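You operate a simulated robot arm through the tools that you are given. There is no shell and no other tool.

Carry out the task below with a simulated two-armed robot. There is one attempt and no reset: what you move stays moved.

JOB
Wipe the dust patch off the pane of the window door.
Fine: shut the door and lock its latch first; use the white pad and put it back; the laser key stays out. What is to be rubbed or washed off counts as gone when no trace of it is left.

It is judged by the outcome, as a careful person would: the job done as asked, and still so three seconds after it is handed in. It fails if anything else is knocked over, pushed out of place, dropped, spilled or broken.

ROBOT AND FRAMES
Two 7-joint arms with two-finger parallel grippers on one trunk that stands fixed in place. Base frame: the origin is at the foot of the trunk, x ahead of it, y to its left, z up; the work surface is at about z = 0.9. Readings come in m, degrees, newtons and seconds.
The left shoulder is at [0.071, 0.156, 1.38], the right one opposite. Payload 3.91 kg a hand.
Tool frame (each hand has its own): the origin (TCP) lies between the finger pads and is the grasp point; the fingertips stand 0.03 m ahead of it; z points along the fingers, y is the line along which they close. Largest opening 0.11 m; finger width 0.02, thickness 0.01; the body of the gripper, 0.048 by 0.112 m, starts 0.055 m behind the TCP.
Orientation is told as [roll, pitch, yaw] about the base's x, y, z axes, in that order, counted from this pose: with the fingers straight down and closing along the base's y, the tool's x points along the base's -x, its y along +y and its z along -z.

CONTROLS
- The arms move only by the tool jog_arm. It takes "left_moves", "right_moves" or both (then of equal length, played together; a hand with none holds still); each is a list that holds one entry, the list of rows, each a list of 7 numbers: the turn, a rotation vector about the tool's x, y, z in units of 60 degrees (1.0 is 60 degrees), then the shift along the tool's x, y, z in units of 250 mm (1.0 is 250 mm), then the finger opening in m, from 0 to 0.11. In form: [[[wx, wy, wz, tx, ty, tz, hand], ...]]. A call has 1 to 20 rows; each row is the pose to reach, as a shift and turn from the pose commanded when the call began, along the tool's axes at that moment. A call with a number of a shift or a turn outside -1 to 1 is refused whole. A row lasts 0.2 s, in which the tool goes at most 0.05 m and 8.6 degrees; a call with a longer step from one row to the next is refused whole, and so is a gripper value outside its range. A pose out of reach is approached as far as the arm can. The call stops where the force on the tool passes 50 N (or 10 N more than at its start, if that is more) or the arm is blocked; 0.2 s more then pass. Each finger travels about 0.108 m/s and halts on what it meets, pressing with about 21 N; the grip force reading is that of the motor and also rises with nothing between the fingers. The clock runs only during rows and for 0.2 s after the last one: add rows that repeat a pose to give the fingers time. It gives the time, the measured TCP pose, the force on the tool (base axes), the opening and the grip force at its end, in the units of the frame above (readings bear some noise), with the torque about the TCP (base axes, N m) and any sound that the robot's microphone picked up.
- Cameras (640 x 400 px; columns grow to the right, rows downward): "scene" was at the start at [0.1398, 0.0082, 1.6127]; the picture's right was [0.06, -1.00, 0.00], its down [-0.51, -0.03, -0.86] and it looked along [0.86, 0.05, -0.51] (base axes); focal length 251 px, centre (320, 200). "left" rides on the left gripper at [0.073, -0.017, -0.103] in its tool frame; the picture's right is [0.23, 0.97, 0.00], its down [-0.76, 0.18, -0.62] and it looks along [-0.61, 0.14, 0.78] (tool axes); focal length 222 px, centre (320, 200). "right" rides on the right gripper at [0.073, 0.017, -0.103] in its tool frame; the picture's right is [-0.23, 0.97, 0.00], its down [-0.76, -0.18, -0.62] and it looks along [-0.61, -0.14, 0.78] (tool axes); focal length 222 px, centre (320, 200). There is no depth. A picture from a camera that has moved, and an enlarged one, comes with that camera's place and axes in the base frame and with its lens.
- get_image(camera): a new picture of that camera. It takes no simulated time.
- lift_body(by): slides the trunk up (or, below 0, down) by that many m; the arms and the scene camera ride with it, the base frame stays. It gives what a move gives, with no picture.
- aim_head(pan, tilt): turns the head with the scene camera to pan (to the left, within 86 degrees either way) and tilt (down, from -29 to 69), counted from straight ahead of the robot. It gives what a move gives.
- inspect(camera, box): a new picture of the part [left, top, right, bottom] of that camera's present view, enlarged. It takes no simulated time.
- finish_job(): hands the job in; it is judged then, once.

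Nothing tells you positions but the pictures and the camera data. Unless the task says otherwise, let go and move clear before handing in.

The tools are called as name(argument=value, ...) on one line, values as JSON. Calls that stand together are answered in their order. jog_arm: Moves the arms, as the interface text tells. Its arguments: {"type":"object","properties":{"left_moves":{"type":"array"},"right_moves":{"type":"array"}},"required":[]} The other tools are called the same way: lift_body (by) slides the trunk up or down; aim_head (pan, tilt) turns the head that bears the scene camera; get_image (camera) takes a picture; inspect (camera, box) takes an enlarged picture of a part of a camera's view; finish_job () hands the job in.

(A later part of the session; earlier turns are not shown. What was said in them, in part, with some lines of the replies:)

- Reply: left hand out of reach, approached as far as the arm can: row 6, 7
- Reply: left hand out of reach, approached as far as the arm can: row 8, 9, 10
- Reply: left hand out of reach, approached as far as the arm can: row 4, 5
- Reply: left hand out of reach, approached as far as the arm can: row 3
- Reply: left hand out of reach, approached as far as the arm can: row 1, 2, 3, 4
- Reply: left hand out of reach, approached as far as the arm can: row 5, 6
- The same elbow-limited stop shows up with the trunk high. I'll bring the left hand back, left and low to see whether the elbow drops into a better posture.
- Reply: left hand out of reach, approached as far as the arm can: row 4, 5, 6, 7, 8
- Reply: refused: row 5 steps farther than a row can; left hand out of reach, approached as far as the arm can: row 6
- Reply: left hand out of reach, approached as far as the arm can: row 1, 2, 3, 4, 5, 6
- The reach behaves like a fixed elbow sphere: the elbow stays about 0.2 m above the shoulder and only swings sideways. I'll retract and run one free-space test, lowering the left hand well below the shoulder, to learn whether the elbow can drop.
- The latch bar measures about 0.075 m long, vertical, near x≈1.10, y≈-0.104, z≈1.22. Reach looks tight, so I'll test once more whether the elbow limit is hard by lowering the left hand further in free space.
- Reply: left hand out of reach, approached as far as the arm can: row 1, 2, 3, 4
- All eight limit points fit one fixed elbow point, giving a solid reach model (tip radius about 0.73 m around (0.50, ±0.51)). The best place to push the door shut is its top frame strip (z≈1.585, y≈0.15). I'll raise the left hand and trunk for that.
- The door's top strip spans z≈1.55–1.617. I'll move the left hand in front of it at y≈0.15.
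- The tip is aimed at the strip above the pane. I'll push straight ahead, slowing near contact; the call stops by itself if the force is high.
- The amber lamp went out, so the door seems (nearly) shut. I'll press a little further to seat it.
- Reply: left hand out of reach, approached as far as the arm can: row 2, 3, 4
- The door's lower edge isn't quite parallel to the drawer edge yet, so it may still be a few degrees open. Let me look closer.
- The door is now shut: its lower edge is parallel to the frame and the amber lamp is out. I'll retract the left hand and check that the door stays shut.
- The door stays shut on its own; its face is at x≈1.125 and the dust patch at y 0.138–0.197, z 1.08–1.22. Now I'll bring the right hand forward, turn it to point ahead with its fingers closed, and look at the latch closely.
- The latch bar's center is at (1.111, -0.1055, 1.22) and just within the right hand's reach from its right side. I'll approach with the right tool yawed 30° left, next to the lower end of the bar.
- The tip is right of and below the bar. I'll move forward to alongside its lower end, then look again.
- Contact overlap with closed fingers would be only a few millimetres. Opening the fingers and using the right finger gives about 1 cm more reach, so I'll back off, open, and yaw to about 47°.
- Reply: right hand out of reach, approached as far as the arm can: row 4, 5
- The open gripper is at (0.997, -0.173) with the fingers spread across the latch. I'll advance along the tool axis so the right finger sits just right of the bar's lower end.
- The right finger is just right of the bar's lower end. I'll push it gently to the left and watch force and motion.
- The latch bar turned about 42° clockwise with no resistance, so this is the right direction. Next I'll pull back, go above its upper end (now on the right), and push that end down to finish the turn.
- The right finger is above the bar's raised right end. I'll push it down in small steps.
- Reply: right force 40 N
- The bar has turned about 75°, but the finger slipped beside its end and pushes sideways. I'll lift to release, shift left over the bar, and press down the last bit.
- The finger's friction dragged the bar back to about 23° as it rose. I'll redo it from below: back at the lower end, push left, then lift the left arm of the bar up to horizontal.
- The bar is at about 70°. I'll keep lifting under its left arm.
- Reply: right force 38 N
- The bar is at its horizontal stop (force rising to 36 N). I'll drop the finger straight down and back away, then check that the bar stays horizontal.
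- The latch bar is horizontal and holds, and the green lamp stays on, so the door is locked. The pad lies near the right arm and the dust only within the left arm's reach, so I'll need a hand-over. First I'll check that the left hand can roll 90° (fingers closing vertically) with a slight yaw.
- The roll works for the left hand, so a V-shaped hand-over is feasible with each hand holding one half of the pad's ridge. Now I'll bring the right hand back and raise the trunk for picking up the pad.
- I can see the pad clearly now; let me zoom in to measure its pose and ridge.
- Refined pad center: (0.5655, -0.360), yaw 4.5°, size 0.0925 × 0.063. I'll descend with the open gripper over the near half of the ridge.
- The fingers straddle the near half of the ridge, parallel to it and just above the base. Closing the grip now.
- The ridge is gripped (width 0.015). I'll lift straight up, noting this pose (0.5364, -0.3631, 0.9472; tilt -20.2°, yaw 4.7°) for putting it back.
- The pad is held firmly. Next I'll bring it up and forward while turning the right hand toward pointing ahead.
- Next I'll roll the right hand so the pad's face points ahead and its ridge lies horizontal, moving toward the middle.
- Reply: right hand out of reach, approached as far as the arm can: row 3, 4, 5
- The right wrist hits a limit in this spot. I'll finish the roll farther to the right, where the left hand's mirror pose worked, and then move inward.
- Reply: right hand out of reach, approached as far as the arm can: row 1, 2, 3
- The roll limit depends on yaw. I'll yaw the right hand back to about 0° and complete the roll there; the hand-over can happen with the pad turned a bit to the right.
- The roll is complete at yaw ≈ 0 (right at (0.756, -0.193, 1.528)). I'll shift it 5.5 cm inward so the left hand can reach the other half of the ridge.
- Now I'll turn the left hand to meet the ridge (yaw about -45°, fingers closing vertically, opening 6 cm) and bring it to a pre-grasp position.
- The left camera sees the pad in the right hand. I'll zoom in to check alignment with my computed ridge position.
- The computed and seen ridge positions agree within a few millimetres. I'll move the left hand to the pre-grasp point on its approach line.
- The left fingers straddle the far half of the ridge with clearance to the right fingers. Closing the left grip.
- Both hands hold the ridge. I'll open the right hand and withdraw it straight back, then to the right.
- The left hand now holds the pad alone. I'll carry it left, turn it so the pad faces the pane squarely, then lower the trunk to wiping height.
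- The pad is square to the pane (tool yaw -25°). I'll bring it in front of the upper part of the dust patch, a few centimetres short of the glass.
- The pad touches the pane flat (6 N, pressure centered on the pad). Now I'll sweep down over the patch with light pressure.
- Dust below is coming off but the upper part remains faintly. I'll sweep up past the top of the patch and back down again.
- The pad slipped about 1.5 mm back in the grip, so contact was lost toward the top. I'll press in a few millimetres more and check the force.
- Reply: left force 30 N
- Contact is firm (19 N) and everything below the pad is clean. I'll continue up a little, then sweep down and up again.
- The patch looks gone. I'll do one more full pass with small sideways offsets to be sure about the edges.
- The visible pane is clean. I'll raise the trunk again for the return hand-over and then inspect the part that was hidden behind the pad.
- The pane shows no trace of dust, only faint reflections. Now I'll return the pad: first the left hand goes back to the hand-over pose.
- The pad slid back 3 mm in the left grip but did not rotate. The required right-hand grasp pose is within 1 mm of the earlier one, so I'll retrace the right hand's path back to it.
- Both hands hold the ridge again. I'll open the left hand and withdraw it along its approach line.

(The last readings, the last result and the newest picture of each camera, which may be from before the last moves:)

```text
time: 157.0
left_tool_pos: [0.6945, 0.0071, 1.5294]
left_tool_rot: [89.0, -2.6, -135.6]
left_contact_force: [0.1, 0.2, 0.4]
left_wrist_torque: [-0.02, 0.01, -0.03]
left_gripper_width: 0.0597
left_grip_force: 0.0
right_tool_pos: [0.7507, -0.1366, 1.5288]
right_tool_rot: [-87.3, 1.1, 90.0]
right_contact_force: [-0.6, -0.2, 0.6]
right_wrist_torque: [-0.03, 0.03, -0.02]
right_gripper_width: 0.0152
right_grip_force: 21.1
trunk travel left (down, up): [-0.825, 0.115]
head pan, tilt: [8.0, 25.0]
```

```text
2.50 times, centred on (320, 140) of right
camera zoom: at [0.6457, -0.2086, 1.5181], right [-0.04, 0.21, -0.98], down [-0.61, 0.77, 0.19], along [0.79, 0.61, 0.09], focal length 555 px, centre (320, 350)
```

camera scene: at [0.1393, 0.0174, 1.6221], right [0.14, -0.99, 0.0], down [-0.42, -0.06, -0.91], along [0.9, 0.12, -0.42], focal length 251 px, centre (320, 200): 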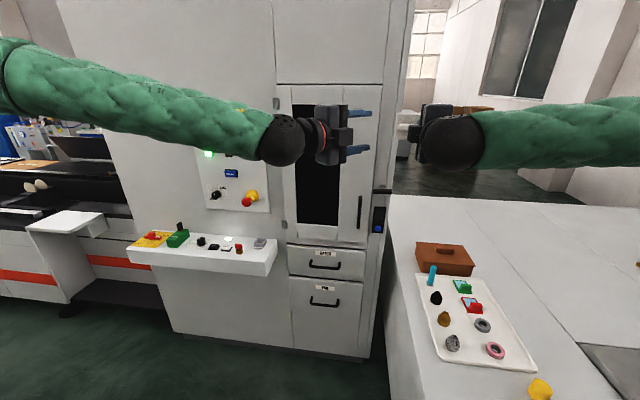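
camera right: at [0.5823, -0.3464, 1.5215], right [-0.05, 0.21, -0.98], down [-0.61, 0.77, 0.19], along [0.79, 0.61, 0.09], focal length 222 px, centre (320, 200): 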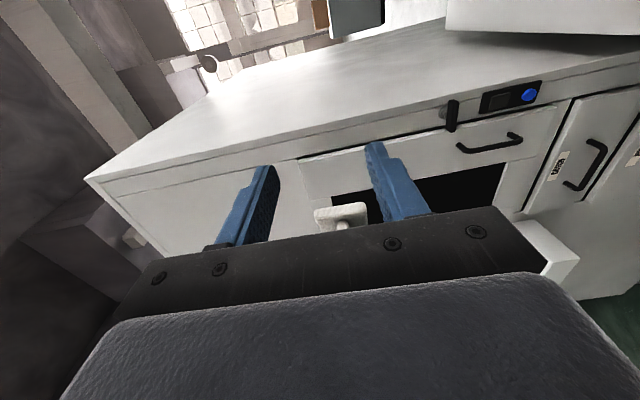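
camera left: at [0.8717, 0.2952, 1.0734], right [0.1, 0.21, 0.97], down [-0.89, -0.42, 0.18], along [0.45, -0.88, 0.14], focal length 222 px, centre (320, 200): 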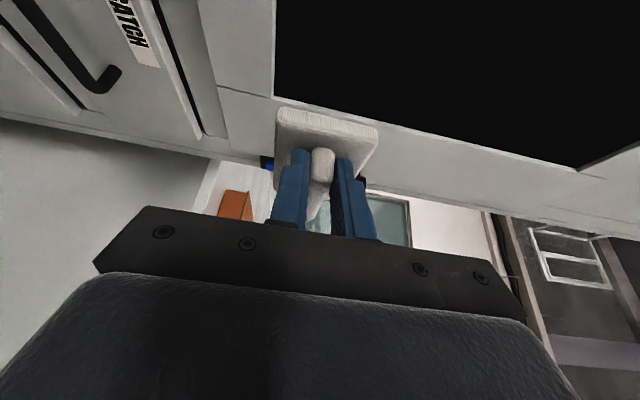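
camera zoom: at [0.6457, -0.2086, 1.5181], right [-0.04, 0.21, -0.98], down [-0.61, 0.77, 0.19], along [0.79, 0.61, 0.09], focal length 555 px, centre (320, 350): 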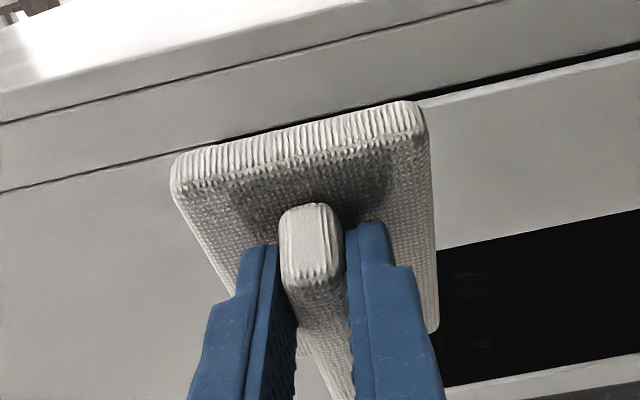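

The right hand alone holds the pad now. I'll move the left hand clear to the left while the right hand backs off and starts rolling back.

jog_arm(left_moves=[[[0, 0, 0, 0.07, 0, -0.07, 0.06], [0, 0, 0, 0.14, 0, -0.14, 0.06], [0, 0, 0, 0.21, 0, -0.21, 0.06], [0, 0, 0, 0.28, 0, -0.28, 0.06], [0, 0, 0, 0.35, 0, -0.35, 0.06], [0, 0, 0, 0.42, 0, -0.42, 0.06], [0, 0, 0, 0.49, 0, -0.49, 0.06], [0, 0, 0, 0.56, 0, -0.56, 0.06]]], right_moves=[[[0, 0, 0, 0.06, 0, 0, 0.0], [0, 0, 0.14, 0.12, 0, 0, 0.0], [0, 0, 0.28, 0.18, 0, 0, 0.0], [0, 0, 0.42, 0.24, 0, 0, 0.0], [0, 0, 0.56, 0.3, 0, 0, 0.0], [0, 0, 0.7, 0.36, 0, 0, 0.0], [0, 0, 0.84, 0.42, 0, 0, 0.0], [0, 0, 0.98, 0.48, 0, 0, 0.0]]])

get_image(camera="scene")

```text
time: 158.8
left_tool_pos: [0.6961, 0.2045, 1.5269]
left_tool_rot: [88.9, -2.4, -135.5]
left_contact_force: [-1.3, 0.1, 0.0]
left_wrist_torque: [0.0, -0.02, 0.0]
left_gripper_width: 0.0598
left_grip_force: 0.0
right_tool_pos: [0.7524, -0.2585, 1.5307]
right_tool_rot: [-85.0, -57.7, 85.7]
right_contact_force: [0.3, -0.5, -0.9]
right_wrist_torque: [-0.01, 0.04, -0.01]
right_gripper_width: 0.0152
right_grip_force: 21.2
trunk travel left (down, up): [-0.825, 0.115]
head pan, tilt: [8.0, 25.0]
```

```text
taken
camera scene: at [0.1405, 0.0159, 1.622], right [0.14, -0.99, 0.0], down [-0.42, -0.06, -0.91], along [0.9, 0.13, -0.42], focal length 251 px, centre (320, 200)
```

scene: 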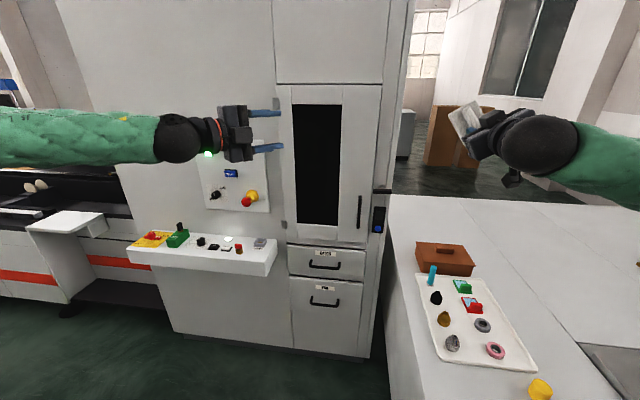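

Next I'll turn the right hand back to its table orientation while moving toward the pad's original place.

jog_arm(right_moves=[[[-0.035, 0.0975, 0.039, 0.079, 0.017, -0.045, 0.0], [-0.071, 0.195, 0.0785, 0.157, 0.034, -0.089, 0.0], [-0.106, 0.2925, 0.118, 0.236, 0.05, -0.134, 0.0], [-0.141, 0.39, 0.157, 0.315, 0.067, -0.178, 0.0], [-0.177, 0.4875, 0.196, 0.393, 0.084, -0.223, 0.0], [-0.212, 0.585, 0.2354, 0.472, 0.101, -0.267, 0.0]]])

aim_head(pan=-25, tilt=45)

get_image(camera="scene")

```text
time: 160.2
left_tool_pos: [0.6969, 0.2031, 1.5269]
left_tool_rot: [88.7, -2.4, -135.4]
left_contact_force: [0.4, 0.4, 0.4]
left_wrist_torque: [0.01, 0.02, -0.05]
left_gripper_width: 0.0599
left_grip_force: 0.1
right_tool_pos: [0.6789, -0.2997, 1.4179]
right_tool_rot: [-21.4, -46.5, 24.5]
right_contact_force: [0.4, 0.2, -1.4]
right_wrist_torque: [-0.01, 0.02, -0.02]
right_gripper_width: 0.0154
right_grip_force: 21.5
trunk travel left (down, up): [-0.825, 0.115]
head pan, tilt: [8.0, 25.0]
```

```text
time: 161.2
left_tool_pos: [0.6978, 0.2034, 1.5257]
left_tool_rot: [88.8, -2.6, -135.4]
left_contact_force: [-0.3, -0.2, 0.2]
left_wrist_torque: [0.0, -0.01, 0.02]
left_gripper_width: 0.0602
left_grip_force: 0.1
right_tool_pos: [0.6798, -0.2985, 1.4196]
right_tool_rot: [-21.6, -46.7, 24.4]
right_contact_force: [0.0, -0.2, -0.9]
right_wrist_torque: [-0.02, 0.04, -0.02]
right_gripper_width: 0.0155
right_grip_force: 21.3
trunk travel left (down, up): [-0.825, 0.115]
head pan, tilt: [-25.0, 45.0]
```

```text
taken
camera scene: at [0.1236, -0.0317, 1.5913], right [-0.42, -0.91, 0.0], down [-0.64, 0.3, -0.71], along [0.64, -0.3, -0.71], focal length 251 px, centre (320, 200)
```

scene: 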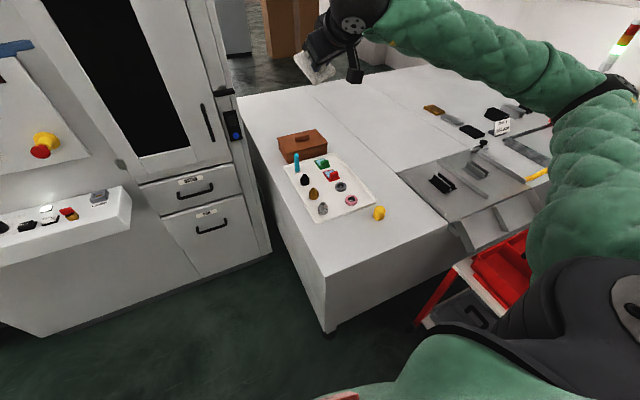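

jog_arm(right_moves=[[[-0.029, 0.08, 0.032, 0.142, 0.013, 0.031, 0.0], [-0.058, 0.16, 0.064, 0.285, 0.025, 0.063, 0.0], [-0.087, 0.24, 0.096, 0.427, 0.038, 0.094, 0.0], [-0.116, 0.32, 0.128, 0.57, 0.051, 0.126, 0.0], [-0.145, 0.4, 0.16, 0.712, 0.063, 0.157, 0.0], [-0.174, 0.479, 0.1926, 0.854, 0.076, 0.189, 0.0]]])

get_image(camera="right")

get_image(camera="scene")

```text
time: 162.6
left_tool_pos: [0.6964, 0.2035, 1.5261]
left_tool_rot: [88.7, -2.5, -135.4]
left_contact_force: [-0.5, 0.1, 0.7]
left_wrist_torque: [0.0, 0.0, 0.0]
left_gripper_width: 0.0597
left_grip_force: 0.1
right_tool_pos: [0.5772, -0.3454, 1.229]
right_tool_rot: [0.4, -20.2, 4.7]
right_contact_force: [0.5, 0.2, -0.9]
right_wrist_torque: [-0.02, 0.01, 0.0]
right_gripper_width: 0.0153
right_grip_force: 21.1
trunk travel left (down, up): [-0.825, 0.115]
head pan, tilt: [-25.0, 45.0]
```

```text
taken
camera right: at [0.4718, -0.3373, 1.3004], right [0.13, 0.99, 0.09], down [0.51, -0.14, 0.85], along [0.85, -0.07, -0.53], focal length 222 px, centre (320, 200)
```

right: 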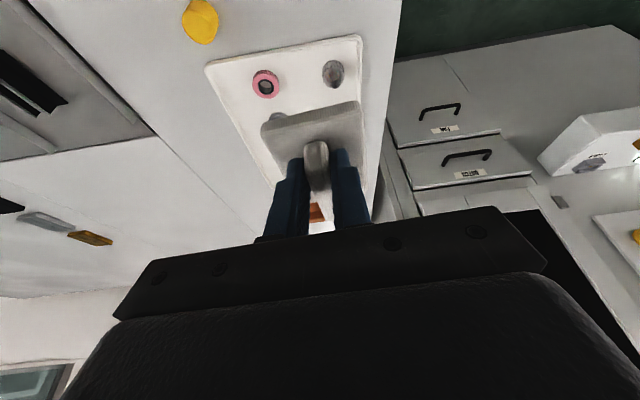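

```text
taken
camera scene: at [0.123, -0.0326, 1.5914], right [-0.42, -0.91, 0.0], down [-0.64, 0.3, -0.71], along [0.64, -0.3, -0.71], focal length 251 px, centre (320, 200)
```

scene: 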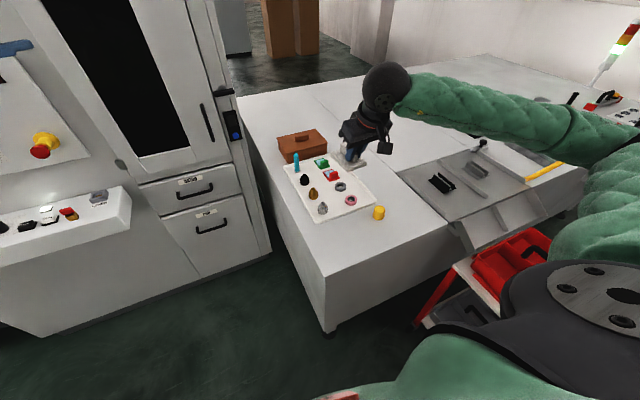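

Orientation is exactly as at pick-up. I'll descend to about 7 cm above the original spot.

jog_arm(right_moves=[[[0, 0, 0, 0.075, -0.011, 0.12, 0.0], [0, 0, 0, 0.15, -0.022, 0.24, 0.0], [0, 0, 0, 0.224, -0.032, 0.363, 0.0], [0, 0, 0, 0.298, -0.043, 0.484, 0.0], [0, 0, 0, 0.372, -0.054, 0.605, 0.0], [0, 0, 0, 0.447, -0.064, 0.726, 0.0]]])

inspect(camera="right", box=[220, 60, 420, 220])

inspect(camera="scene", box=[325, 180, 405, 250])

```text
time: 164.0
left_tool_pos: [0.6965, 0.2047, 1.5261]
left_tool_rot: [88.7, -2.6, -135.4]
left_contact_force: [-0.3, -0.9, -0.4]
left_wrist_torque: [-0.02, 0.01, 0.01]
left_gripper_width: 0.06
left_grip_force: 0.1
right_tool_pos: [0.5369, -0.3624, 1.0208]
right_tool_rot: [0.5, -20.1, 4.8]
right_contact_force: [0.0, -0.1, -0.5]
right_wrist_torque: [0.0, 0.04, -0.02]
right_gripper_width: 0.0153
right_grip_force: 20.9
trunk travel left (down, up): [-0.825, 0.115]
head pan, tilt: [-25.0, 45.0]
```

```text
2.50 times, centred on (320, 140) of right
camera zoom: at [0.4323, -0.3541, 1.0931], right [0.13, 0.99, 0.09], down [0.51, -0.14, 0.85], along [0.85, -0.07, -0.53], focal length 555 px, centre (320, 350)
```

zoom: 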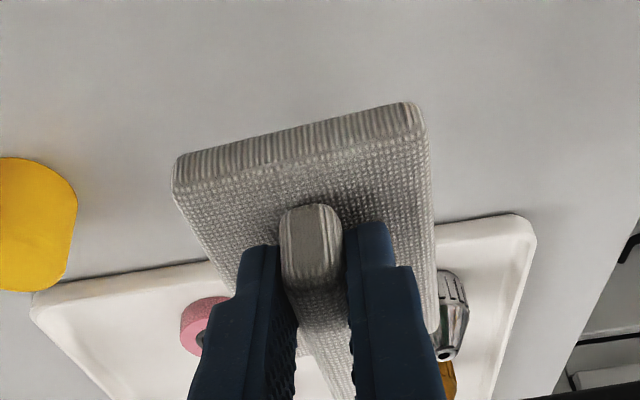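

```text
5.71 times, centred on (365, 215) of scene
camera zoom: at [0.1236, -0.0321, 1.5913], right [-0.42, -0.91, 0.0], down [-0.64, 0.3, -0.71], along [0.64, -0.3, -0.71], focal length 1434 px, centre (63, 114)
```

zoom: 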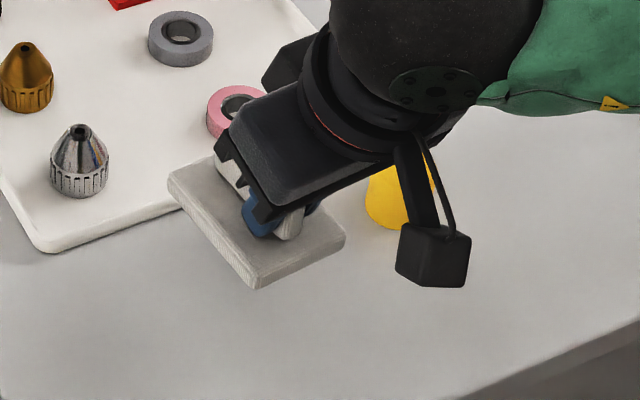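

jog_arm(right_moves=[[[0, 0, 0, 0.03, -0.002, 0.08, 0.0], [0, 0, 0, 0.06, -0.004, 0.165, 0.0], [0, 0, 0, 0.08, -0.004, 0.22, 0.0], [0, 0, 0, 0.092, -0.005, 0.25, 0.0]]])

inspect(camera="right", box=[220, 60, 420, 220])

```text
time: 165.0
left_tool_pos: [0.6973, 0.205, 1.5252]
left_tool_rot: [88.8, -2.6, -135.4]
left_contact_force: [0.1, -0.4, 0.1]
left_wrist_torque: [-0.02, 0.02, -0.01]
left_gripper_width: 0.0599
left_grip_force: 0.1
right_tool_pos: [0.5391, -0.3629, 0.9545]
right_tool_rot: [0.5, -20.3, 4.7]
right_contact_force: [0.6, 0.0, 0.0]
right_wrist_torque: [0.04, -0.01, 0.0]
right_gripper_width: 0.0154
right_grip_force: 20.8
trunk travel left (down, up): [-0.825, 0.115]
head pan, tilt: [-25.0, 45.0]
```

```text
2.50 times, centred on (320, 140) of right
camera zoom: at [0.4331, -0.3562, 1.026], right [0.13, 0.99, 0.09], down [0.51, -0.14, 0.85], along [0.85, -0.07, -0.53], focal length 555 px, centre (320, 350)
```

zoom: 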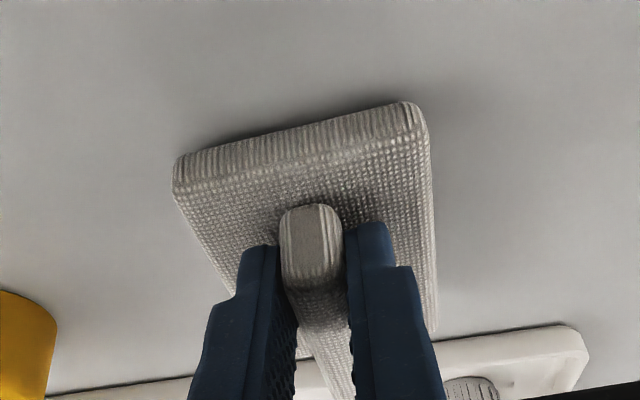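

jog_arm(right_moves=[[[0, 0, 0, 0.003, 0, 0.0075, 0.0], [0, 0, 0, 0.0055, 0, 0.015, 0.0]]])

```text
time: 165.6
left_tool_pos: [0.6984, 0.2046, 1.526]
left_tool_rot: [88.8, -2.7, -135.4]
left_contact_force: [-0.6, -0.3, 0.3]
left_wrist_torque: [-0.01, -0.01, -0.01]
left_gripper_width: 0.0598
left_grip_force: 0.0
right_tool_pos: [0.539, -0.3637, 0.9496]
right_tool_rot: [0.4, -20.2, 4.7]
right_contact_force: [0.0, 0.1, -0.7]
right_wrist_torque: [0.05, 0.01, 0.02]
right_gripper_width: 0.0156
right_grip_force: 20.9
trunk travel left (down, up): [-0.825, 0.115]
head pan, tilt: [-25.0, 45.0]
```

jog_arm(right_moves=[[[0, 0, 0, 0.0028, 0, 0.0075, 0.0], [0, 0, 0, 0.0028, 0, 0.0075, 0.0]]])

inspect(camera="right", box=[220, 60, 420, 220])

```text
time: 166.2
left_tool_pos: [0.6948, 0.2051, 1.5257]
left_tool_rot: [88.9, -2.4, -135.4]
left_contact_force: [0.2, 0.2, -0.3]
left_wrist_torque: [-0.03, 0.0, -0.01]
left_gripper_width: 0.0601
left_grip_force: 0.0
right_tool_pos: [0.5401, -0.3627, 0.9493]
right_tool_rot: [0.4, -20.3, 4.7]
right_contact_force: [-0.2, -2.0, 16.8]
right_wrist_torque: [-0.09, -0.33, -0.06]
right_gripper_width: 0.0154
right_grip_force: 21.1
trunk travel left (down, up): [-0.825, 0.115]
head pan, tilt: [-25.0, 45.0]
```

```text
2.50 times, centred on (320, 140) of right
camera zoom: at [0.4338, -0.3552, 1.0211], right [0.13, 0.99, 0.09], down [0.51, -0.14, 0.85], along [0.85, -0.07, -0.52], focal length 555 px, centre (320, 350)
```

zoom: 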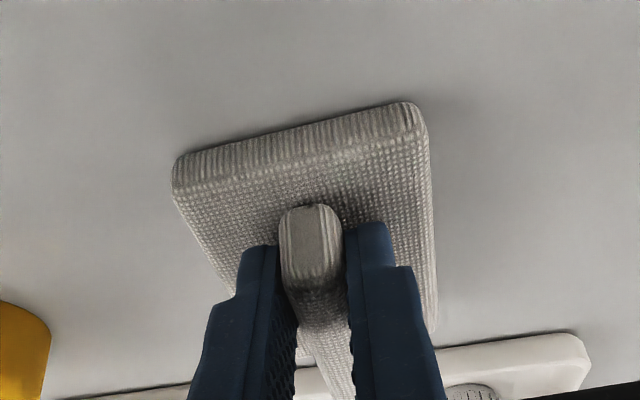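

The pad rests on the table at its original place (17 N contact). I'll ease the pressure, open the fingers, and retreat up along the tool axis.

jog_arm(right_moves=[[[0, 0, 0, -0.0014, 0, -0.0038, 0.0], [0, 0, 0, -0.0014, 0, -0.0038, 0.02], [0, 0, 0, -0.0014, 0, -0.0038, 0.04], [0, 0, 0, -0.0014, 0, -0.0038, 0.06], [0, 0, 0, -0.0014, 0, -0.0038, 0.06]]])

inspect(camera="right", box=[220, 60, 420, 220])

```text
time: 167.4
left_tool_pos: [0.6969, 0.2046, 1.5254]
left_tool_rot: [88.8, -2.6, -135.4]
left_contact_force: [-1.0, -0.4, 0.6]
left_wrist_torque: [-0.05, -0.01, -0.02]
left_gripper_width: 0.0604
left_grip_force: 0.0
right_tool_pos: [0.539, -0.3636, 0.9481]
right_tool_rot: [0.4, -20.2, 4.7]
right_contact_force: [-0.1, 0.0, -0.2]
right_wrist_torque: [0.01, -0.05, 0.01]
right_gripper_width: 0.0602
right_grip_force: 0.0
trunk travel left (down, up): [-0.825, 0.115]
head pan, tilt: [-25.0, 45.0]
```

```text
2.50 times, centred on (320, 140) of right
camera zoom: at [0.4339, -0.3552, 1.0205], right [0.13, 0.99, 0.09], down [0.51, -0.14, 0.85], along [0.85, -0.07, -0.53], focal length 555 px, centre (320, 350)
```

zoom: 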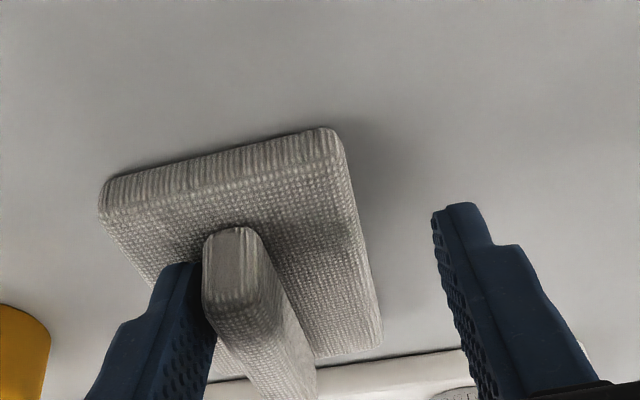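

Opening nudged the pad about 2 cm to the right against one finger. I'll shift the hand over so the ridge is centered between the fingers, regrasp, and set it back properly with a gentler release.

jog_arm(right_moves=[[[0, 0, 0, 0, -0.03, 0, 0.06], [0, 0, 0, 0, -0.06, 0, 0.06], [0, 0, 0, 0, -0.088, 0, 0.06]]])

inspect(camera="right", box=[220, 60, 420, 220])

```text
time: 168.2
left_tool_pos: [0.6975, 0.2049, 1.5257]
left_tool_rot: [88.8, -2.5, -135.4]
left_contact_force: [-0.7, 0.0, 0.4]
left_wrist_torque: [-0.02, 0.03, 0.0]
left_gripper_width: 0.0601
left_grip_force: 0.1
right_tool_pos: [0.5399, -0.3839, 0.9489]
right_tool_rot: [0.4, -20.1, 4.6]
right_contact_force: [0.0, -0.2, 0.3]
right_wrist_torque: [-0.01, 0.01, 0.01]
right_gripper_width: 0.06
right_grip_force: 0.1
trunk travel left (down, up): [-0.825, 0.115]
head pan, tilt: [-25.0, 45.0]
```

```text
2.50 times, centred on (320, 140) of right
camera zoom: at [0.4357, -0.3769, 1.0212], right [0.13, 0.99, 0.09], down [0.51, -0.14, 0.85], along [0.85, -0.07, -0.53], focal length 555 px, centre (320, 350)
```

zoom: 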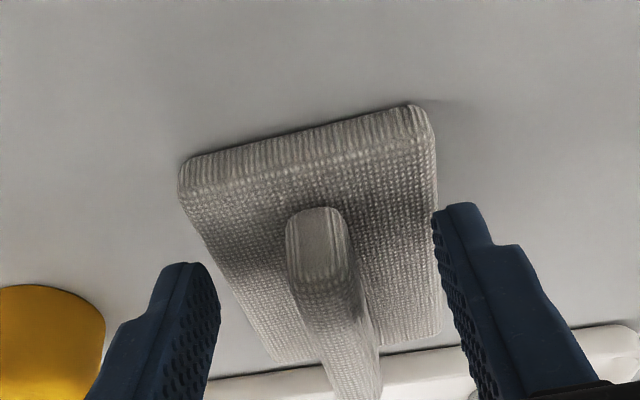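

jog_arm(right_moves=[[[0, 0, 0, 0, 0, 0, 0.045], [0, 0, 0, 0, 0, 0, 0.03], [0, 0, 0, 0, 0, 0, 0.02], [0, 0, 0, 0, 0, 0, 0.012], [0, 0, 0, 0, 0, 0, 0.0], [0, 0, 0, 0, 0, 0, 0.0]]])

inspect(camera="right", box=[220, 60, 420, 220])

```text
time: 169.6
left_tool_pos: [0.6972, 0.2048, 1.5258]
left_tool_rot: [88.8, -2.6, -135.4]
left_contact_force: [0.8, -1.1, 0.6]
left_wrist_torque: [0.0, 0.0, -0.01]
left_gripper_width: 0.0599
left_grip_force: 0.1
right_tool_pos: [0.5412, -0.3845, 0.9487]
right_tool_rot: [0.5, -20.2, 4.7]
right_contact_force: [1.0, -0.6, 1.5]
right_wrist_torque: [-0.09, 0.05, -0.02]
right_gripper_width: 0.0151
right_grip_force: 21.6
trunk travel left (down, up): [-0.825, 0.115]
head pan, tilt: [-25.0, 45.0]
```

```text
2.50 times, centred on (320, 140) of right
camera zoom: at [0.4359, -0.3769, 1.0212], right [0.13, 0.99, 0.09], down [0.51, -0.14, 0.85], along [0.85, -0.07, -0.53], focal length 555 px, centre (320, 350)
```

zoom: 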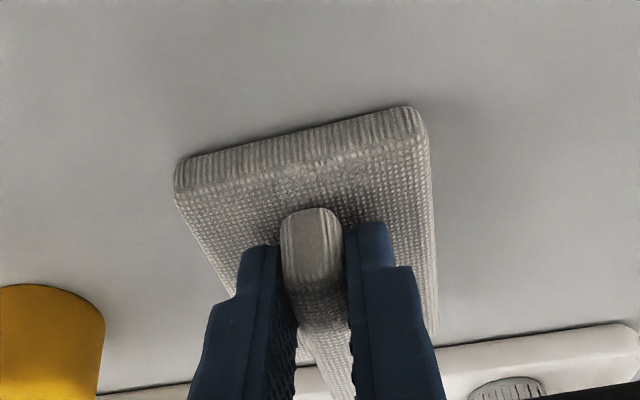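

Regrasped with the same finger placement as originally. I'll lift slightly, shift 2.1 cm left and 0.4 cm back, and set it down with light pressure.

jog_arm(right_moves=[[[0, 0, 0, -0.0083, 0, -0.0225, 0.0], [0, 0, 0, -0.0166, 0, -0.045, 0.0], [0, 0, 0, -0.012, 0.043, -0.0465, 0.0], [0, 0, 0, -0.007, 0.0864, -0.048, 0.0], [0, 0, 0, -0.007, 0.0864, -0.048, 0.0], [0, 0, 0, 0.0013, 0.0862, -0.0255, 0.0], [0, 0, 0, 0.0096, 0.086, -0.003, 0.0], [0, 0, 0, 0.0096, 0.086, -0.003, 0.0]]])

inspect(camera="right", box=[220, 60, 420, 220])

```text
time: 171.4
left_tool_pos: [0.6968, 0.205, 1.5264]
left_tool_rot: [88.9, -2.7, -135.4]
left_contact_force: [-0.6, 0.0, -0.2]
left_wrist_torque: [0.01, 0.0, 0.02]
left_gripper_width: 0.0602
left_grip_force: 0.2
right_tool_pos: [0.5375, -0.3646, 0.9487]
right_tool_rot: [0.3, -20.2, 4.7]
right_contact_force: [-0.2, 1.3, 7.6]
right_wrist_torque: [-0.1, 0.02, -0.03]
right_gripper_width: 0.0156
right_grip_force: 20.7
trunk travel left (down, up): [-0.825, 0.115]
head pan, tilt: [-25.0, 45.0]
```

```text
2.50 times, centred on (320, 140) of right
camera zoom: at [0.4313, -0.3557, 1.021], right [0.13, 0.99, 0.09], down [0.51, -0.14, 0.85], along [0.85, -0.07, -0.52], focal length 555 px, centre (320, 350)
```

zoom: 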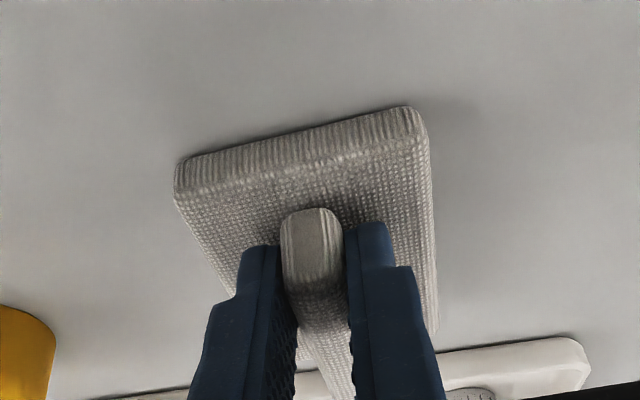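

The background matches the original grasp view, so the pad is back in place. I'll release very gradually this time.

jog_arm(right_moves=[[[0, 0, 0, 0, 0, 0, 0.013], [0, 0, 0, 0, 0, 0, 0.0145], [0, 0, 0, 0, 0, 0, 0.015], [0, 0, 0, 0, 0, 0, 0.0153], [0, 0, 0, 0, 0, 0, 0.0156], [0, 0, 0, 0, 0, 0, 0.016], [0, 0, 0, 0, 0, 0, 0.0165], [0, 0, 0, 0, 0, 0, 0.017], [0, 0, 0, 0, 0, 0, 0.018], [0, 0, 0, 0, 0, 0, 0.02]]])

inspect(camera="right", box=[220, 60, 420, 220])

```text
time: 173.6
left_tool_pos: [0.6967, 0.2042, 1.5256]
left_tool_rot: [88.8, -2.7, -135.5]
left_contact_force: [-0.2, -0.2, -0.9]
left_wrist_torque: [-0.02, 0.0, -0.01]
left_gripper_width: 0.0598
left_grip_force: 0.0
right_tool_pos: [0.5367, -0.3652, 0.947]
right_tool_rot: [0.4, -20.3, 4.7]
right_contact_force: [-0.4, -0.2, 1.7]
right_wrist_torque: [0.01, -0.03, -0.02]
right_gripper_width: 0.0199
right_grip_force: 0.0
trunk travel left (down, up): [-0.825, 0.115]
head pan, tilt: [-25.0, 45.0]
```

```text
2.50 times, centred on (320, 140) of right
camera zoom: at [0.4316, -0.356, 1.0204], right [0.13, 0.99, 0.09], down [0.51, -0.14, 0.85], along [0.85, -0.07, -0.53], focal length 555 px, centre (320, 350)
```

zoom: 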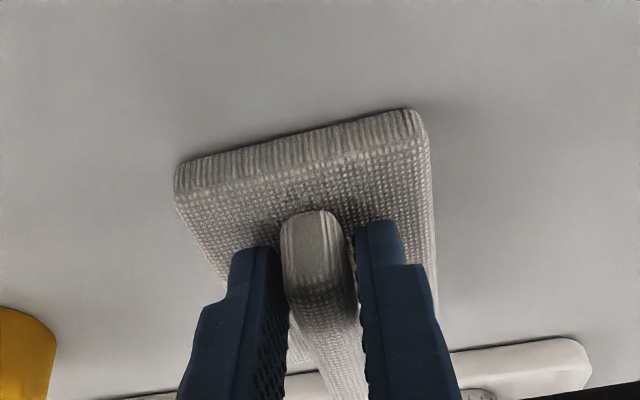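

The pad stayed put. Opening wider slowly before withdrawing.

jog_arm(right_moves=[[[0, 0, 0, 0, 0, 0, 0.022], [0, 0, 0, 0, 0, 0, 0.026], [0, 0, 0, 0, 0, 0, 0.032], [0, 0, 0, 0, 0, 0, 0.04], [0, 0, 0, 0, 0, 0, 0.05]]])

inspect(camera="right", box=[220, 60, 420, 220])

```text
time: 174.8
left_tool_pos: [0.697, 0.2052, 1.526]
left_tool_rot: [88.8, -2.5, -135.6]
left_contact_force: [0.3, 0.0, -0.6]
left_wrist_torque: [-0.01, -0.03, 0.02]
left_gripper_width: 0.0599
left_grip_force: 0.0
right_tool_pos: [0.5366, -0.364, 0.9482]
right_tool_rot: [0.4, -20.1, 4.6]
right_contact_force: [0.1, -0.7, -1.1]
right_wrist_torque: [-0.01, 0.0, 0.04]
right_gripper_width: 0.0499
right_grip_force: 0.0
trunk travel left (down, up): [-0.825, 0.115]
head pan, tilt: [-25.0, 45.0]
```

```text
2.50 times, centred on (320, 140) of right
camera zoom: at [0.4316, -0.356, 1.0204], right [0.13, 0.99, 0.09], down [0.51, -0.14, 0.85], along [0.85, -0.07, -0.53], focal length 555 px, centre (320, 350)
```

zoom: 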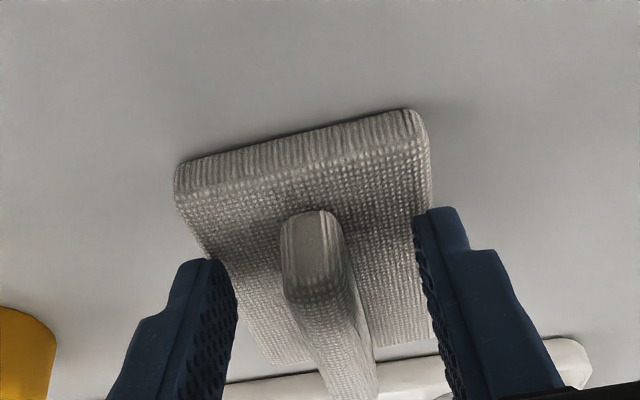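

The pad is free and in place. I'll lift the right hand straight up.

jog_arm(right_moves=[[[0, 0, 0, -0.028, 0.001, -0.075, 0.05], [0, 0, 0, -0.07, 0.002, -0.19, 0.05], [0, 0, 0, -0.13, 0.003, -0.35, 0.05], [0, 0, 0, -0.2, 0.005, -0.54, 0.05], [0, 0, 0, -0.276, 0.007, -0.751, 0.05]]])

get_image(camera="right")

inspect(camera="scene", box=[325, 200, 395, 250])

```text
refused: row 4 steps farther than a row can; nothing moved
```

```text
taken
camera right: at [0.4316, -0.356, 1.0204], right [0.13, 0.99, 0.09], down [0.51, -0.14, 0.85], along [0.85, -0.07, -0.53], focal length 222 px, centre (320, 200)
```

right: 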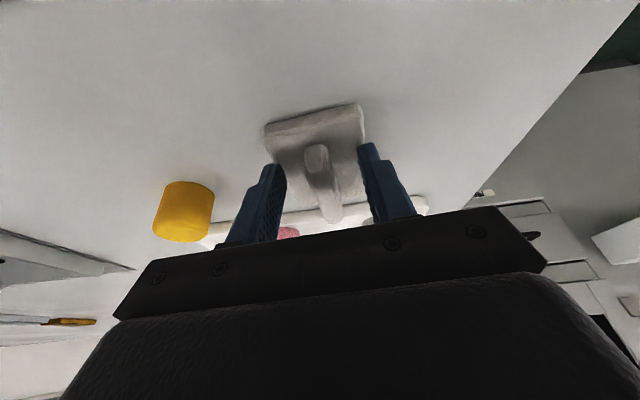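

```text
8.00 times, centred on (360, 225) of scene
camera zoom: at [0.1234, -0.0318, 1.5913], right [-0.42, -0.91, 0.0], down [-0.64, 0.3, -0.71], along [0.64, -0.3, -0.71], focal length 2008 px, centre (0, 0)
```

zoom: 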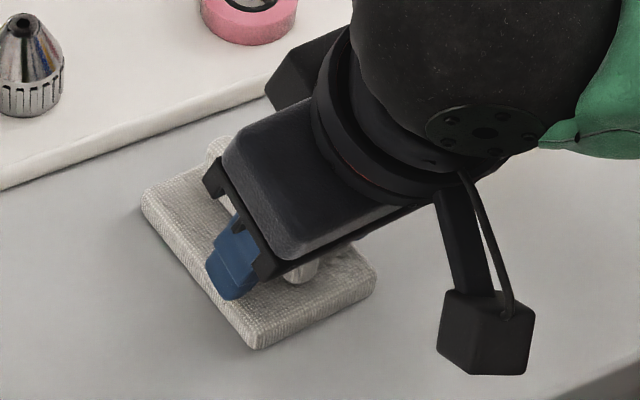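

jog_arm(right_moves=[[[0, 0, 0, -0.028, 0.001, -0.075, 0.05], [0, 0, 0, -0.07, 0.002, -0.19, 0.05], [0, 0, 0, -0.12, 0.003, -0.33, 0.05], [0, 0, 0, -0.17, 0.005, -0.47, 0.05], [0, 0, 0, -0.225, 0.006, -0.61, 0.05], [0, 0, 0, -0.276, 0.007, -0.751, 0.05]]])

get_image(camera="scene")

inspect(camera="right", box=[200, 20, 400, 180])

inspect(camera="scene", box=[325, 200, 395, 250])

```text
time: 176.2
left_tool_pos: [0.6975, 0.2038, 1.5254]
left_tool_rot: [88.8, -2.6, -135.4]
left_contact_force: [0.1, 0.6, -0.3]
left_wrist_torque: [-0.02, 0.0, -0.01]
left_gripper_width: 0.0601
left_grip_force: 0.0
right_tool_pos: [0.5381, -0.3611, 1.1498]
right_tool_rot: [0.4, -20.2, 4.7]
right_contact_force: [-0.6, 0.2, 0.5]
right_wrist_torque: [-0.02, -0.01, 0.02]
right_gripper_width: 0.05
right_grip_force: 0.0
trunk travel left (down, up): [-0.825, 0.115]
head pan, tilt: [-25.0, 45.0]
```

```text
taken
camera scene: at [0.1231, -0.0314, 1.5913], right [-0.42, -0.91, 0.0], down [-0.64, 0.3, -0.71], along [0.64, -0.3, -0.71], focal length 251 px, centre (320, 200)
```

scene: 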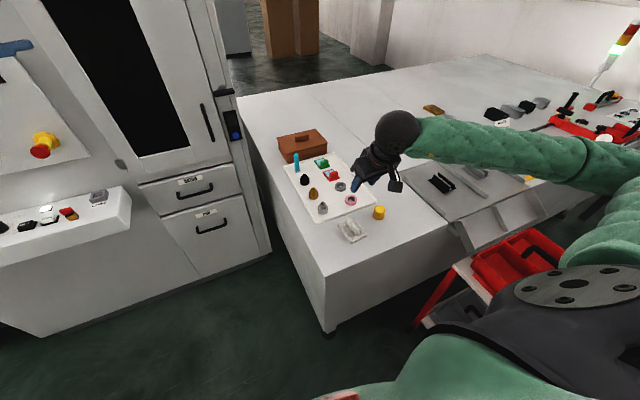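

```text
2.50 times, centred on (300, 100) of right
camera zoom: at [0.4327, -0.3535, 1.2218], right [0.13, 0.99, 0.08], down [0.51, -0.14, 0.85], along [0.85, -0.07, -0.53], focal length 555 px, centre (370, 450)
```

zoom: 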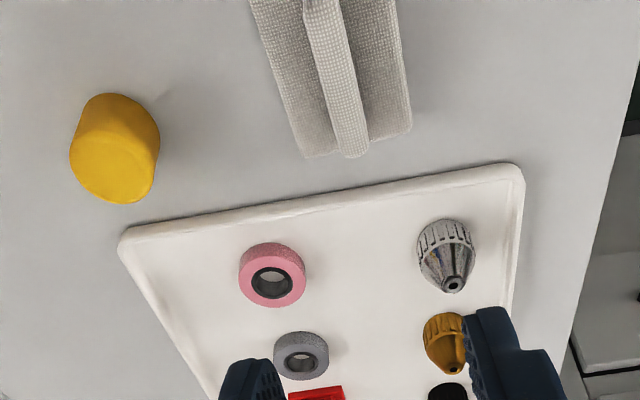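

```text
8.00 times, centred on (360, 225) of scene
camera zoom: at [0.1231, -0.0314, 1.5913], right [-0.42, -0.91, 0.0], down [-0.64, 0.3, -0.71], along [0.64, -0.3, -0.71], focal length 2008 px, centre (0, 0)
```

zoom: 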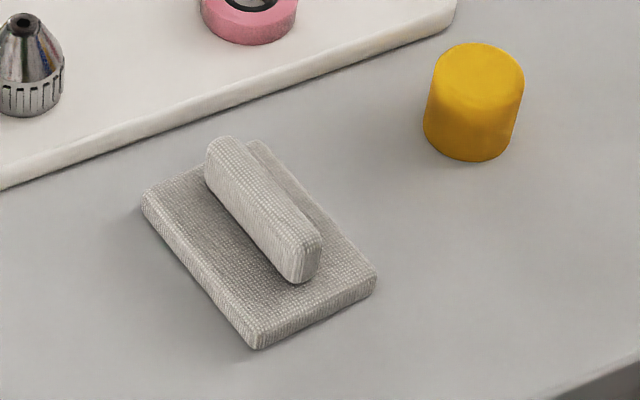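

The pad is back within about 2 mm of its original pose. I'll raise the right hand clear and do a final check of door, latch, pane and console.

jog_arm(right_moves=[[[0, 0, 0, -0.06, 0, -0.16, 0.05], [0, 0, 0, -0.12, 0, -0.32, 0.05], [0, 0, 0, -0.18, 0, -0.48, 0.05], [0, 0, 0, -0.24, 0, -0.64, 0.05], [0, 0, 0, -0.3, 0, -0.8, 0.05]]])

aim_head(pan=3.5, tilt=30.8)

get_image(camera="scene")

inspect(camera="scene", box=[250, 80, 390, 280])

inspect(camera="scene", box=[90, 180, 270, 270])

```text
time: 177.4
left_tool_pos: [0.6974, 0.2047, 1.5256]
left_tool_rot: [88.7, -2.6, -135.5]
left_contact_force: [0.2, 0.4, -0.4]
left_wrist_torque: [-0.02, -0.01, 0.02]
left_gripper_width: 0.0603
left_grip_force: 0.0
right_tool_pos: [0.54, -0.3647, 1.3604]
right_tool_rot: [0.3, -20.1, 4.7]
right_contact_force: [0.3, 0.4, -0.3]
right_wrist_torque: [0.0, 0.0, -0.04]
right_gripper_width: 0.05
right_grip_force: 0.2
trunk travel left (down, up): [-0.825, 0.115]
head pan, tilt: [-25.0, 45.0]
```

```text
time: 178.3
left_tool_pos: [0.6971, 0.2037, 1.5255]
left_tool_rot: [88.8, -2.5, -135.3]
left_contact_force: [0.1, -0.1, 0.3]
left_wrist_torque: [0.02, 0.0, -0.03]
left_gripper_width: 0.06
left_grip_force: 0.1
right_tool_pos: [0.5402, -0.3666, 1.3623]
right_tool_rot: [0.5, -20.2, 4.6]
right_contact_force: [-0.3, -0.4, -0.6]
right_wrist_torque: [0.01, 0.02, 0.01]
right_gripper_width: 0.0502
right_grip_force: 0.1
trunk travel left (down, up): [-0.825, 0.115]
head pan, tilt: [3.5, 30.8]
```

```text
taken
camera scene: at [0.1396, 0.0079, 1.6126], right [0.06, -1.0, 0.0], down [-0.51, -0.03, -0.86], along [0.86, 0.05, -0.51], focal length 251 px, centre (320, 200)
```

scene: 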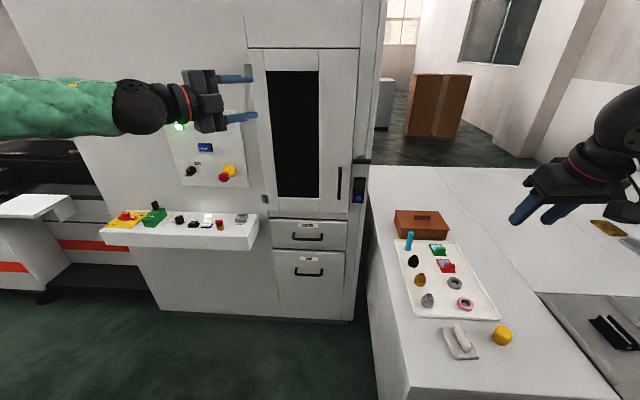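

```text
2.00 times, centred on (320, 180) of scene
camera zoom: at [0.1396, 0.0079, 1.6126], right [0.06, -1.0, 0.0], down [-0.51, -0.03, -0.86], along [0.86, 0.05, -0.51], focal length 502 px, centre (320, 240)
```

zoom: 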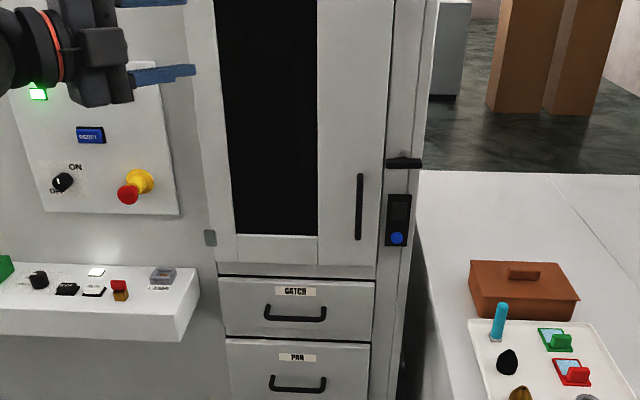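

```text
3.56 times, centred on (180, 225) of scene
camera zoom: at [0.1396, 0.0079, 1.6126], right [0.06, -1.0, 0.0], down [-0.51, -0.03, -0.86], along [0.86, 0.05, -0.51], focal length 893 px, centre (818, 111)
```

zoom: 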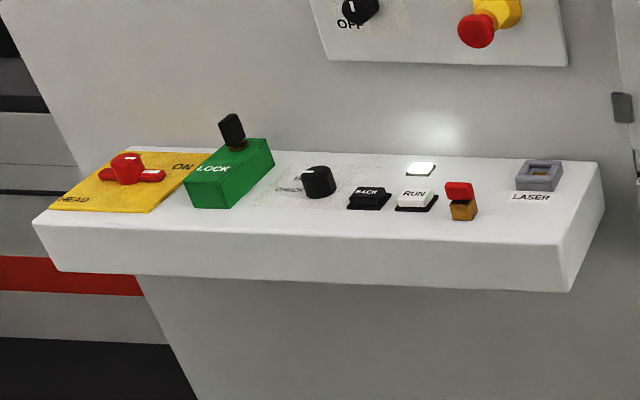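

inspect(camera="scene", box=[340, 150, 380, 210])

inspect(camera="scene", box=[390, 200, 520, 370])

inspect(camera="scene", box=[255, 60, 335, 210])

```text
6.67 times, centred on (360, 180) of scene
camera zoom: at [0.1396, 0.0079, 1.6126], right [0.06, -1.0, 0.0], down [-0.51, -0.03, -0.86], along [0.86, 0.05, -0.51], focal length 1674 px, centre (53, 333)
```

zoom: 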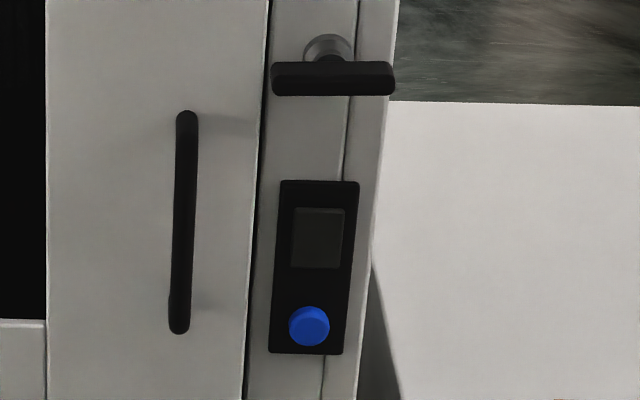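

```text
2.35 times, centred on (455, 285) of scene
camera zoom: at [0.1396, 0.0079, 1.6126], right [0.06, -1.0, 0.0], down [-0.51, -0.03, -0.86], along [0.86, 0.05, -0.51], focal length 591 px, centre (2, 0)
```

zoom: 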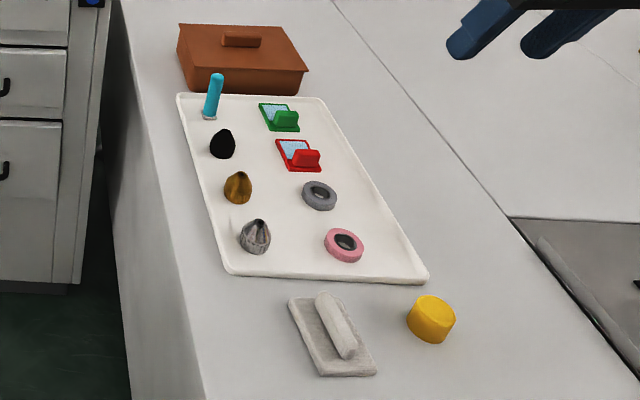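

```text
2.67 times, centred on (295, 135) of scene
camera zoom: at [0.1396, 0.0079, 1.6126], right [0.06, -1.0, 0.0], down [-0.51, -0.03, -0.86], along [0.86, 0.05, -0.51], focal length 669 px, centre (387, 373)
```

zoom: 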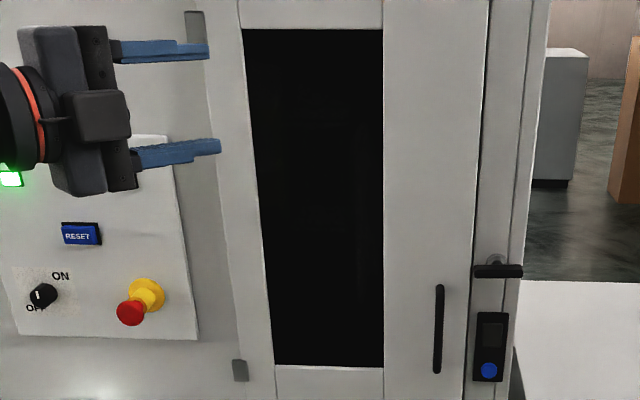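

All looks right. To be sure no faint residue is left, I'll take the left hand's camera close to the pane (without touching) for a last look.

jog_arm(left_moves=[[[-0.005, 0.057, 0.0065, 0.06, -0.14, 0.05, 0.03], [-0.01, 0.113, 0.013, 0.12, -0.28, 0.1, 0.0], [-0.0145, 0.17, 0.0195, 0.18, -0.42, 0.15, 0.0], [-0.019, 0.226, 0.026, 0.24, -0.56, 0.2, 0.0], [-0.024, 0.283, 0.0325, 0.3, -0.7, 0.25, 0.0], [-0.029, 0.339, 0.039, 0.36, -0.84, 0.3, 0.0], [-0.029, 0.339, 0.039, 0.42, -0.96, 0.35, 0.0]]])

get_image(camera="left")

```text
time: 179.9
left_tool_pos: [0.8227, 0.2103, 1.2778]
left_tool_rot: [90.1, 0.1, -115.0]
left_contact_force: [0.3, 0.5, 0.1]
left_wrist_torque: [0.03, -0.05, 0.01]
left_gripper_width: 0.0
left_grip_force: 20.6
right_tool_pos: [0.5414, -0.3658, 1.3609]
right_tool_rot: [0.4, -20.2, 4.8]
right_contact_force: [0.9, 0.2, 0.0]
right_wrist_torque: [-0.02, 0.05, 0.02]
right_gripper_width: 0.0501
right_grip_force: 0.0
trunk travel left (down, up): [-0.825, 0.115]
head pan, tilt: [3.5, 30.8]
```

```text
taken
camera left: at [0.76, 0.3205, 1.2608], right [0.1, 0.21, 0.97], down [-0.89, -0.43, 0.18], along [0.45, -0.88, 0.14], focal length 222 px, centre (320, 200)
```

left: 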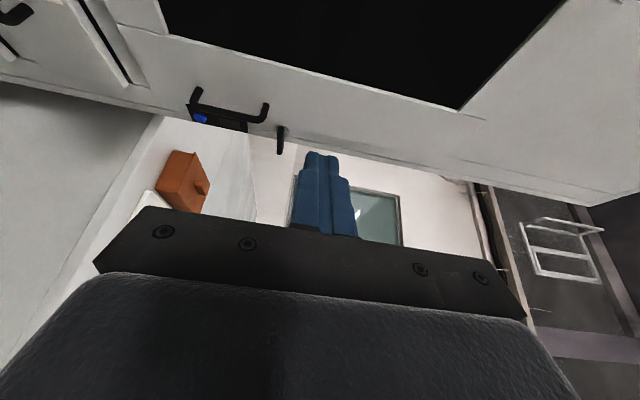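

jog_arm(left_moves=[[[0, 0.1, 0, 0, -0.05, 0, 0.0], [0, 0.2, 0, 0, -0.1, 0, 0.0], [0, 0.31, 0, 0, -0.15, 0, 0.0], [0, 0.417, 0, 0.1, -0.2, 0, 0.0]]])

get_image(camera="left")

inspect(camera="left", box=[180, 20, 400, 170])

```text
time: 180.9
left_tool_pos: [0.8323, 0.2337, 1.2294]
left_tool_rot: [90.1, 0.0, -90.0]
left_contact_force: [-0.2, -0.7, 0.1]
left_wrist_torque: [-0.06, -0.03, 0.03]
left_gripper_width: 0.0002
left_grip_force: 21.0
right_tool_pos: [0.541, -0.367, 1.3603]
right_tool_rot: [0.4, -20.1, 4.7]
right_contact_force: [0.2, 0.3, -0.7]
right_wrist_torque: [0.0, 0.01, -0.02]
right_gripper_width: 0.0499
right_grip_force: 0.0
trunk travel left (down, up): [-0.825, 0.115]
head pan, tilt: [3.5, 30.8]
```

```text
taken
camera left: at [0.7303, 0.3076, 1.2106], right [0.0, 0.23, 0.97], down [-0.62, -0.76, 0.18], along [0.78, -0.61, 0.14], focal length 222 px, centre (320, 200)
```

left: 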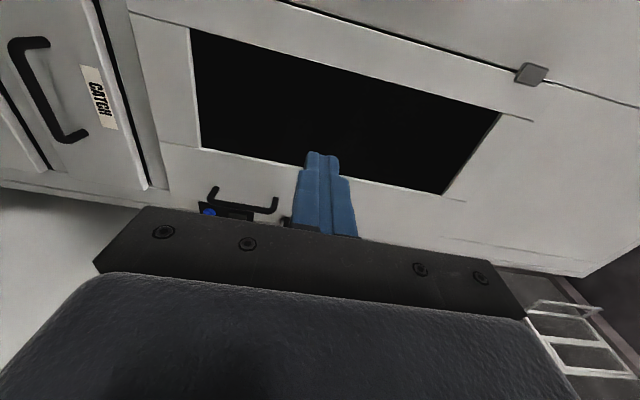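

```text
2.67 times, centred on (290, 95) of left
camera zoom: at [0.7303, 0.3076, 1.2106], right [0.0, 0.23, 0.97], down [-0.62, -0.76, 0.18], along [0.78, -0.61, 0.14], focal length 592 px, centre (400, 480)
```

zoom: 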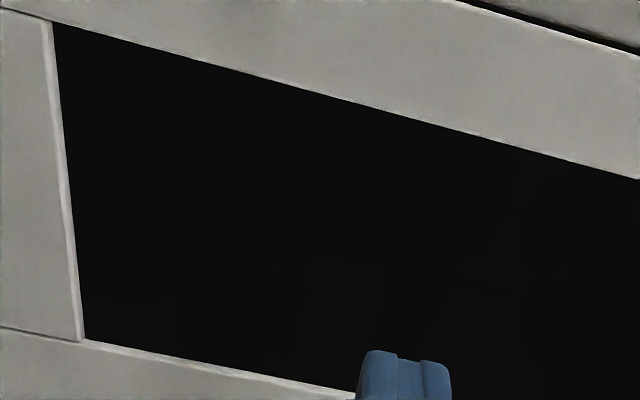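

inspect(camera="left", box=[225, 75, 325, 150])

```text
5.33 times, centred on (275, 112) of left
camera zoom: at [0.7303, 0.3076, 1.2106], right [0.0, 0.23, 0.97], down [-0.62, -0.76, 0.18], along [0.78, -0.61, 0.14], focal length 1185 px, centre (560, 667)
```

zoom: 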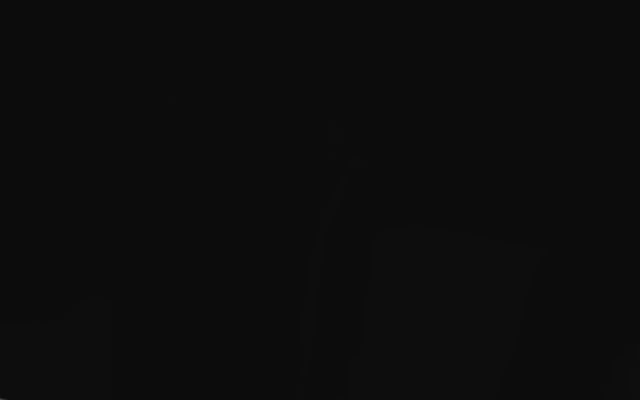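

The former patch area shows nothing but faint reflections. I'll draw the left hand back clear and hand the job in.

jog_arm(left_moves=[[[0, 0, 0, 0.05, 0.1, -0.1, 0.02], [0, 0, 0, 0.1, 0.2, -0.2, 0.04], [0, 0, 0, 0.15, 0.3, -0.25, 0.06], [0, 0, 0, 0.15, 0.4, -0.25, 0.06]]])

get_image(camera="scene")

```text
time: 181.9
left_tool_pos: [0.7692, 0.27, 1.3296]
left_tool_rot: [90.1, 0.0, -90.0]
left_contact_force: [-0.1, -0.3, -0.3]
left_wrist_torque: [0.02, 0.05, 0.01]
left_gripper_width: 0.0599
left_grip_force: 0.0
right_tool_pos: [0.5398, -0.3669, 1.3622]
right_tool_rot: [0.5, -20.2, 4.8]
right_contact_force: [-0.6, -0.3, -0.4]
right_wrist_torque: [-0.01, 0.01, 0.04]
right_gripper_width: 0.05
right_grip_force: 0.1
trunk travel left (down, up): [-0.825, 0.115]
head pan, tilt: [3.5, 30.8]
```

```text
taken
camera scene: at [0.1389, 0.0071, 1.6127], right [0.06, -1.0, 0.0], down [-0.51, -0.03, -0.86], along [0.86, 0.05, -0.51], focal length 251 px, centre (320, 200)
```

scene: 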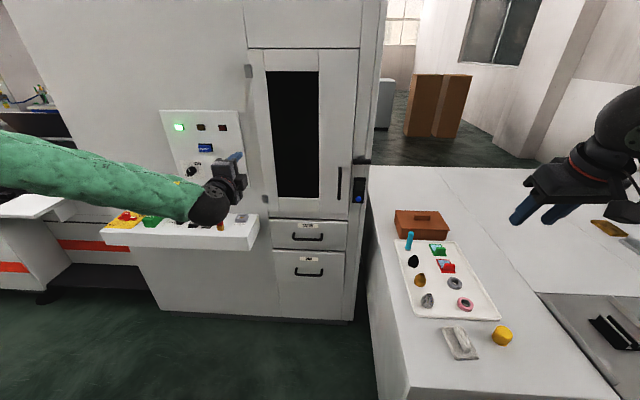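

The door is shut, the latch is turned to its horizontal stop, and no dust shows on the pane. The pad is back in its place, the laser keyhole is still empty, and both hands are clear. Handing in.

finish_job()

```text
The job is handed in.
```

The dust patch is wiped off the window door's pane, and I handed the job in. I don't have the judge's result.

- **Door and latch:** I pushed the door shut, and the amber lamp went out as it closed. I then turned the latch bar a quarter turn to its stop, where it stayed horizontal. No lamp or sound confirmed that the latch locked. I took its end stop as locked.
- **Pane:** After several passes with the white pad, the last close-up showed only faint reflections where the patch had been.
- **White pad:** It lies within about 2 mm of where it started. When I first set it down it slid about 2 cm as the fingers opened, so I picked it up again and released it more slowly.
- **Laser key:** I did not touch it, and the laser keyhole was still empty in the last close look at the console.

I saw nothing else moved or knocked over, and both hands were empty and clear when I handed in.
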